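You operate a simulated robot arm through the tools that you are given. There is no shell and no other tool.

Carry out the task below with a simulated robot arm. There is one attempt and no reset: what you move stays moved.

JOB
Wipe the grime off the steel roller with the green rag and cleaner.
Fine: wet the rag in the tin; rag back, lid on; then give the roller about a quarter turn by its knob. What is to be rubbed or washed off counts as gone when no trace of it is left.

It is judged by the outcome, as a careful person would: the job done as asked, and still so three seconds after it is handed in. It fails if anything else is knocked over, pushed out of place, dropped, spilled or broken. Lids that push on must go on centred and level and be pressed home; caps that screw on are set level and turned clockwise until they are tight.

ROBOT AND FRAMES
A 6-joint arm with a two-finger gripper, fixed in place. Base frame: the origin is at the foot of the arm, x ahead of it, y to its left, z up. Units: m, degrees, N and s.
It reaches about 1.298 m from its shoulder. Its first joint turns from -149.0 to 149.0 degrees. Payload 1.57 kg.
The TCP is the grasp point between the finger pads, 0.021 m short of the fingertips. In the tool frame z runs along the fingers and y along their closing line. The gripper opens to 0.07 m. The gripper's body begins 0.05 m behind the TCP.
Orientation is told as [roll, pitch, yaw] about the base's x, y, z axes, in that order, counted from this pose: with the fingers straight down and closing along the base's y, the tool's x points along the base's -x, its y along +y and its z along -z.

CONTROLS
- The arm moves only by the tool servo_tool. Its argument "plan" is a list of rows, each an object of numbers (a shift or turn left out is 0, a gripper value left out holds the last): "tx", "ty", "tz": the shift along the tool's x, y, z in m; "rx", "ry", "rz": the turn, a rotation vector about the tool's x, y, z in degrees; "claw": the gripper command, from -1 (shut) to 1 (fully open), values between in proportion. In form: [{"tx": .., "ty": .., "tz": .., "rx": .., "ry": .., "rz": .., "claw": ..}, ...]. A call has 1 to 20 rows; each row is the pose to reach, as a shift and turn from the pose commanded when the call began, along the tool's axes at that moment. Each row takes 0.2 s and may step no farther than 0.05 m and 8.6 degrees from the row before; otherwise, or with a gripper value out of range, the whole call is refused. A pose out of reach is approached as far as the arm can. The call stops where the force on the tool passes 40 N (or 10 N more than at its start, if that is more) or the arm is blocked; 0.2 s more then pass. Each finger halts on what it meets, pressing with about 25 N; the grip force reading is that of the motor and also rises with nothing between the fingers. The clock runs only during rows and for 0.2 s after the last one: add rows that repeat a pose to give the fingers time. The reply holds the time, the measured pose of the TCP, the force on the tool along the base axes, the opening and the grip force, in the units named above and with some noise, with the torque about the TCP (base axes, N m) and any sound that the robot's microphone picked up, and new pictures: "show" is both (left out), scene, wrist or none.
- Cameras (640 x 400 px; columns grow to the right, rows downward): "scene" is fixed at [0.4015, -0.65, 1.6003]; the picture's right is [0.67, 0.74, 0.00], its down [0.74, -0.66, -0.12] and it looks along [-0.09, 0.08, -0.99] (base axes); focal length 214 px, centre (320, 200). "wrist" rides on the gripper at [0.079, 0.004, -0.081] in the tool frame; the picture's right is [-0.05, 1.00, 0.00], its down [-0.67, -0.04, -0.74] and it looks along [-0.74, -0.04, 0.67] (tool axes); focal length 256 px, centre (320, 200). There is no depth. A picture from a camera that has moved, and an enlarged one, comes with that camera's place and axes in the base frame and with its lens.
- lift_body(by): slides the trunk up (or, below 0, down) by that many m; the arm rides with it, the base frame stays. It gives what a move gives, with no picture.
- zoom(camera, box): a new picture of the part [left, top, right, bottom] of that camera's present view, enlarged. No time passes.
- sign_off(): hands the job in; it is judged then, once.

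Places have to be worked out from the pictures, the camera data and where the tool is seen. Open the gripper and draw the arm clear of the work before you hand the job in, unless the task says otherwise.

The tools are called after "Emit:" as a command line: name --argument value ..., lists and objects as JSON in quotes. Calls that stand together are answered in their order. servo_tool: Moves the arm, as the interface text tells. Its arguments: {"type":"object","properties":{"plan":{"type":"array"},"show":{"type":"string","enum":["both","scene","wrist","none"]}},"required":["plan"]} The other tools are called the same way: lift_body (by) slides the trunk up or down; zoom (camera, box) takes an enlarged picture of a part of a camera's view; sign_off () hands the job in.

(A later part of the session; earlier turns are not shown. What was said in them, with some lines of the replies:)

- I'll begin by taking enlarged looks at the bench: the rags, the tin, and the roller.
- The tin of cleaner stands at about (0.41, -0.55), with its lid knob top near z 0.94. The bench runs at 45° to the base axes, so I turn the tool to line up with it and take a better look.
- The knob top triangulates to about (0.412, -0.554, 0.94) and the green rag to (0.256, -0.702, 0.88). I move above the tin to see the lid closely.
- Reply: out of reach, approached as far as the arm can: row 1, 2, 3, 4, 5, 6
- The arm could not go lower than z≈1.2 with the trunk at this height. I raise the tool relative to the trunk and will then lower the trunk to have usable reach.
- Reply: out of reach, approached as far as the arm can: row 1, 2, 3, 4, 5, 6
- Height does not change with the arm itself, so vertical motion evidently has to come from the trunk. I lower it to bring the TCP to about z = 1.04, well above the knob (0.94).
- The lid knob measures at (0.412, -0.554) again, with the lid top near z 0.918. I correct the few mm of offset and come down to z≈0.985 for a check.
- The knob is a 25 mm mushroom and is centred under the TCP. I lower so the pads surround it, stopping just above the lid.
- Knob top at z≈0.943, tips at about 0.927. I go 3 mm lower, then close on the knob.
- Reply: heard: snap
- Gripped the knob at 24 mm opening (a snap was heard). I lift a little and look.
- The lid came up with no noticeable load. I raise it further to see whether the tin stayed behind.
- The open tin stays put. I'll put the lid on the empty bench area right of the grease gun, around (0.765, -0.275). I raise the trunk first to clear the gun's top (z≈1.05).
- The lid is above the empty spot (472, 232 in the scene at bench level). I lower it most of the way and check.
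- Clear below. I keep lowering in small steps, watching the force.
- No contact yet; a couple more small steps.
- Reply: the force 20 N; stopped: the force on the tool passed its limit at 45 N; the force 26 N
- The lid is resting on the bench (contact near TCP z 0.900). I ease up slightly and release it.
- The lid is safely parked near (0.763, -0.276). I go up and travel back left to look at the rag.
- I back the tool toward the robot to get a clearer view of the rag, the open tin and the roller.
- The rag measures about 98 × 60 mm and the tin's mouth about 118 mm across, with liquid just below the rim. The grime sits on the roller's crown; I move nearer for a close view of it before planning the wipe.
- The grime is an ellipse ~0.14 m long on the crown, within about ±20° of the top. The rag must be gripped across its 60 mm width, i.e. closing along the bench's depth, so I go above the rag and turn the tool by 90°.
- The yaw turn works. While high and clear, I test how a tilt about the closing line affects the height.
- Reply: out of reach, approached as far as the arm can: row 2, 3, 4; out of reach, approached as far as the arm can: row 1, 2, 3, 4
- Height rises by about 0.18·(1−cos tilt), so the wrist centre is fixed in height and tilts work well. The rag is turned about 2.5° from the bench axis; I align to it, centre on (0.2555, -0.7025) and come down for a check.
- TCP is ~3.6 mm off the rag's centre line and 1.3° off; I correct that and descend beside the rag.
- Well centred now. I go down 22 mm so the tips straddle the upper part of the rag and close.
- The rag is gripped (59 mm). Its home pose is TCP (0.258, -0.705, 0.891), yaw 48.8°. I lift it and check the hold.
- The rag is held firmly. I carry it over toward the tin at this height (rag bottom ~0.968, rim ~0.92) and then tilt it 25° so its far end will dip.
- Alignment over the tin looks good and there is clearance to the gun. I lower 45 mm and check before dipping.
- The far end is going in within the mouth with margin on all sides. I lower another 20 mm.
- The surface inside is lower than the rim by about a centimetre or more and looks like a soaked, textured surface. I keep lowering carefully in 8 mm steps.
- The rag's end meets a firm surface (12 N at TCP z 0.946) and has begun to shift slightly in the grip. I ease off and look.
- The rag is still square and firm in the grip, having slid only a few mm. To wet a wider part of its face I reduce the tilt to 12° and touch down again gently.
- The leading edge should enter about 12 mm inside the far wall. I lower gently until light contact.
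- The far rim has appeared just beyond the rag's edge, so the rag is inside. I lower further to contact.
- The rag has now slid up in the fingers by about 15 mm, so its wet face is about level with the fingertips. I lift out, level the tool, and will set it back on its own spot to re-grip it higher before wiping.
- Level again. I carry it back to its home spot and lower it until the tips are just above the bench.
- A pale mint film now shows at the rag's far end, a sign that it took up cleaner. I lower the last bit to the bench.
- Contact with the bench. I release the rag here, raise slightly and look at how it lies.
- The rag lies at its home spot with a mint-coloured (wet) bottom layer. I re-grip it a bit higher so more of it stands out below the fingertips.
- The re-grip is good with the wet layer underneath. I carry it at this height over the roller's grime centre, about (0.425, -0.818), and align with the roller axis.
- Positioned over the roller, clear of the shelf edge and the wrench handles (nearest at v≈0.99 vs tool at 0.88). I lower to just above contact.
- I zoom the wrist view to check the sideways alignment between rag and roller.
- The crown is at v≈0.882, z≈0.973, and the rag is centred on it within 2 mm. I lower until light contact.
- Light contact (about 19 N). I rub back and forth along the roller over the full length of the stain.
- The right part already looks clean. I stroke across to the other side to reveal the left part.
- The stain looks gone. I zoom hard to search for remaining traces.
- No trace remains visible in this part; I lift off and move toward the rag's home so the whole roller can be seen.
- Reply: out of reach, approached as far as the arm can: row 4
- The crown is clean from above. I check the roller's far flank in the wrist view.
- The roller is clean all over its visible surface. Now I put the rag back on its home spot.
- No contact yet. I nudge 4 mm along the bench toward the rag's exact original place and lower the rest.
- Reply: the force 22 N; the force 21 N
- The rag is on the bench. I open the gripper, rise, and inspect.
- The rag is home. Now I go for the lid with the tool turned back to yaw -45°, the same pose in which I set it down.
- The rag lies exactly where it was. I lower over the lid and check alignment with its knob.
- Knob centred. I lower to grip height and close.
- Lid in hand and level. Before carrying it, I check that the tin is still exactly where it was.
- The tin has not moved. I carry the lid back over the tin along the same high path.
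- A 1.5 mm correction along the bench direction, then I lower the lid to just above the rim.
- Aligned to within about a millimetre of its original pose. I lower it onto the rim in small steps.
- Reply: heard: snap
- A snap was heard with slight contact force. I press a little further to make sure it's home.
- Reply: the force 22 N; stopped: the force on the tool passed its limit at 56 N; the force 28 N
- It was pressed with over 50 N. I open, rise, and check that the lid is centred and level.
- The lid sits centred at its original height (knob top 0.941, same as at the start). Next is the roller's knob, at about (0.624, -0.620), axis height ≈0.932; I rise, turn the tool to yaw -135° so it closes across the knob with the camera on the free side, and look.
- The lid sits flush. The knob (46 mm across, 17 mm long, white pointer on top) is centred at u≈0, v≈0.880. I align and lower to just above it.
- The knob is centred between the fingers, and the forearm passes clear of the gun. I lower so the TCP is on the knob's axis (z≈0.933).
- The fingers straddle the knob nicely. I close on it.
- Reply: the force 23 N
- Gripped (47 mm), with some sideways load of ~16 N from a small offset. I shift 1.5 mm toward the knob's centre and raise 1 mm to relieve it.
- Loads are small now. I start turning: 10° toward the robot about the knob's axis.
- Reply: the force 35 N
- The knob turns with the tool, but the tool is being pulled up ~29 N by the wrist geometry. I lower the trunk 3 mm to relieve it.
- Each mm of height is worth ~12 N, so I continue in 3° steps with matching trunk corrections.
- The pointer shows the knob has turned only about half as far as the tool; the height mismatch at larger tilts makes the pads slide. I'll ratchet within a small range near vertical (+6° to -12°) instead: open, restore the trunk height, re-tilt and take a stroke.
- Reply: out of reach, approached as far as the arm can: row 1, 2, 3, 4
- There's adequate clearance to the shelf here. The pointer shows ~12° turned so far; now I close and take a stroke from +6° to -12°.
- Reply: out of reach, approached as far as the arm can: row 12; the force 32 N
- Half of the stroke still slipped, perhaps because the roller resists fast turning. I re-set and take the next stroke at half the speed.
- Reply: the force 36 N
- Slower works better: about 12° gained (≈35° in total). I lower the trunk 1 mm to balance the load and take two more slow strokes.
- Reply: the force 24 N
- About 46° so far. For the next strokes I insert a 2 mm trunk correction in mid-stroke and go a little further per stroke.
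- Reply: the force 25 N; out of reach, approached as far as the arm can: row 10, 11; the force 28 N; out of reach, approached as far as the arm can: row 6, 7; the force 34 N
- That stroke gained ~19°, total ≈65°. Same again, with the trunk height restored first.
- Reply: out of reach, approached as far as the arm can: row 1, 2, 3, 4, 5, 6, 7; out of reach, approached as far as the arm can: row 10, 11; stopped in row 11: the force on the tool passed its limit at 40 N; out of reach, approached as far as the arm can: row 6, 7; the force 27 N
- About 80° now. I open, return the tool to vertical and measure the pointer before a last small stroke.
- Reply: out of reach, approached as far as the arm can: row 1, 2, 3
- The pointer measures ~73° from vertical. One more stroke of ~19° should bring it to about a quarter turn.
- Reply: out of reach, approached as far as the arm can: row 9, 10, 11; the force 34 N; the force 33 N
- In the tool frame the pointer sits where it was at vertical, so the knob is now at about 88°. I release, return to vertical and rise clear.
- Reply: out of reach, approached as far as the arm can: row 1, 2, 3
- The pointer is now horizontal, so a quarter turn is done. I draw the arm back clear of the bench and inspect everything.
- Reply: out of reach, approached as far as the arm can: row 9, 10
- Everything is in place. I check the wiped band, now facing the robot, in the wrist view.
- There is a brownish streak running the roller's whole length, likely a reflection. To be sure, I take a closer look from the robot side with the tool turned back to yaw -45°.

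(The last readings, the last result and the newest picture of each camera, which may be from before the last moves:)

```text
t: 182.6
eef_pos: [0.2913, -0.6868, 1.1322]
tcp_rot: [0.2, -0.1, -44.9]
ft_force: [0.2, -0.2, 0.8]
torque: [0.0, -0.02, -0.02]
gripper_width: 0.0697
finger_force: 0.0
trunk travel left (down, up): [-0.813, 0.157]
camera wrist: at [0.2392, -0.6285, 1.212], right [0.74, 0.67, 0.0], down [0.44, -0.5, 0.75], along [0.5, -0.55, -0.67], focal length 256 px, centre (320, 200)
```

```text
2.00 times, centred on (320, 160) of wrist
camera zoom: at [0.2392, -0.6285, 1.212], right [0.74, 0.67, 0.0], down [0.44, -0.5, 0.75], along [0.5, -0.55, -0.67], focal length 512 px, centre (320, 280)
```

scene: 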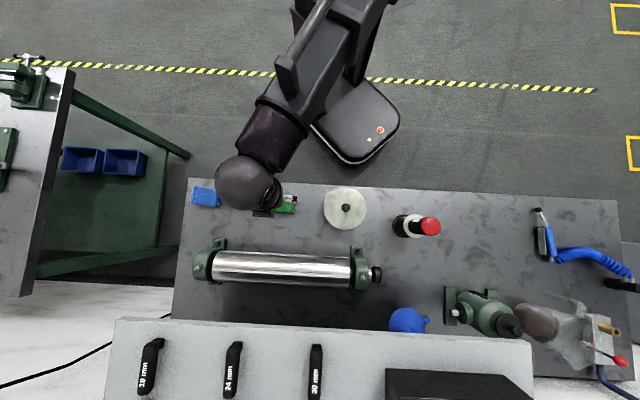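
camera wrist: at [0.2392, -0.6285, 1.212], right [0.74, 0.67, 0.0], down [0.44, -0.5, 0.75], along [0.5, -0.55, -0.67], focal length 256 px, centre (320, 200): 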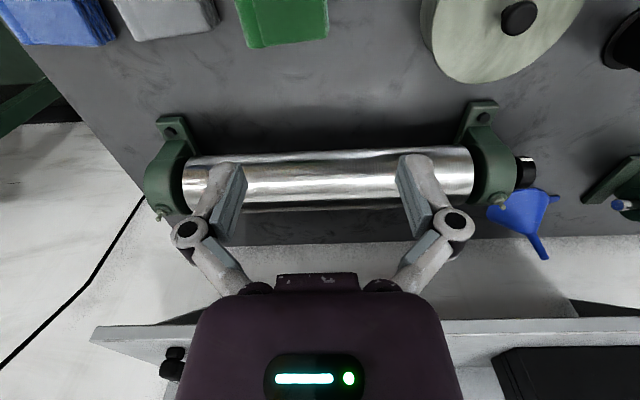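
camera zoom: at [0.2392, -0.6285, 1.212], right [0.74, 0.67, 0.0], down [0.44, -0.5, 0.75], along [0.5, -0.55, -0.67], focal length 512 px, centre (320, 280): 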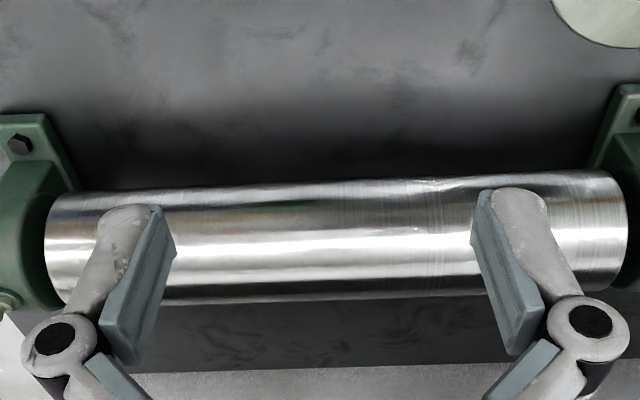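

The wiped band is spotless steel; the streak was a reflection. I draw the arm back off the bench with the gripper open.

Emit:
servo_tool --plan '[{"tx": 0.04, "ty": 0.02}, {"tx": 0.08, "ty": 0.04}, {"tx": 0.12, "ty": 0.06}, {"tx": 0.16, "ty": 0.08}, {"tx": 0.2, "ty": 0.1}, {"tx": 0.22, "ty": 0.12}, {"tx": 0.22, "ty": 0.12}]'

Emit:
zoom --camera "scene" --box '[170, 165, 470, 352]'

```text
t: 184.2
eef_pos: [0.2253, -0.455, 1.1322]
tcp_rot: [0.1, 0.0, -45.0]
ft_force: [0.0, -0.5, -0.7]
torque: [-0.01, -0.01, 0.01]
gripper_width: 0.0699
finger_force: 0.1
out of reach, approached as far as the arm can: row 6, 7
trunk travel left (down, up): [-0.813, 0.157]
camera wrist: at [0.1721, -0.3963, 1.2122], right [0.74, 0.67, 0.0], down [0.44, -0.5, 0.74], along [0.5, -0.55, -0.67], focal length 256 px, centre (320, 200)
```

scene: 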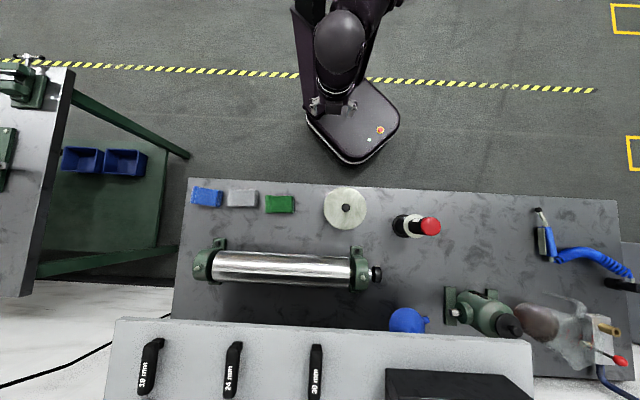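
wrist: 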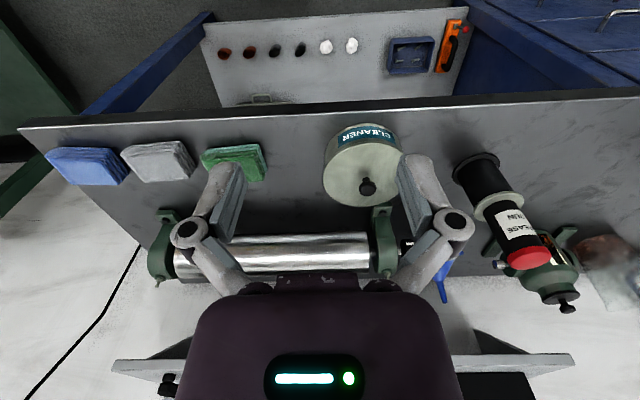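

```text
2.13 times, centred on (320, 258) of scene
camera zoom: at [0.4015, -0.65, 1.6003], right [0.67, 0.74, 0.0], down [0.74, -0.66, -0.12], along [-0.09, 0.08, -0.99], focal length 458 px, centre (320, 75)
```

zoom: 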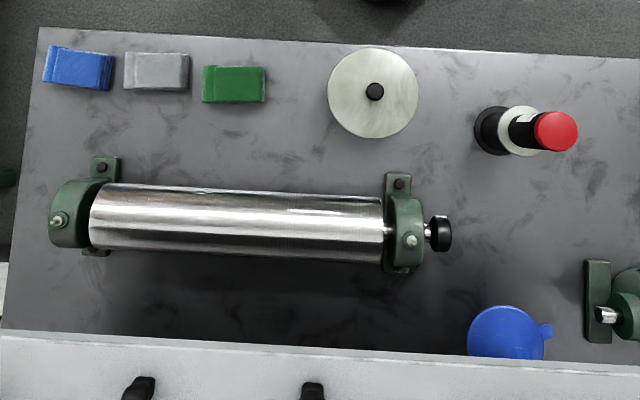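

The roller is clean and turned a quarter. The rag is back in its place, the lid is on and level, nothing else has moved, and the arm is clear with the gripper open. I hand the job in.

Emit:
sign_off

```text
The job is handed in.
```

I've handed in the job, with each step done as asked; I don't have the judge's result yet.

- **Rag and cleaner:** The first dip pushed the rag up in the fingers, so I set it down and re-gripped it before wiping. Its bottom layer had turned mint-coloured from the cleaner. It is now back on its original spot.
- **Roller:** I rubbed the full length of the stain. I found no trace of it from above before the turn, or from the robot side after it. A brownish streak that showed up along the roller in one view was a reflection.
- **Lid:** It went on with an audible snap and took about 56 N of pressing. It sits centred and level, with the lid's knob at its starting height.
- **Quarter turn:** The grip slipped on the knob, so I turned it in several short strokes. The knob's white mark, which started at the top, is now about horizontal, and I measured the turn at roughly 88°.

Nothing else on the bench was knocked or moved. The gripper is open and the arm is drawn back off the bench.
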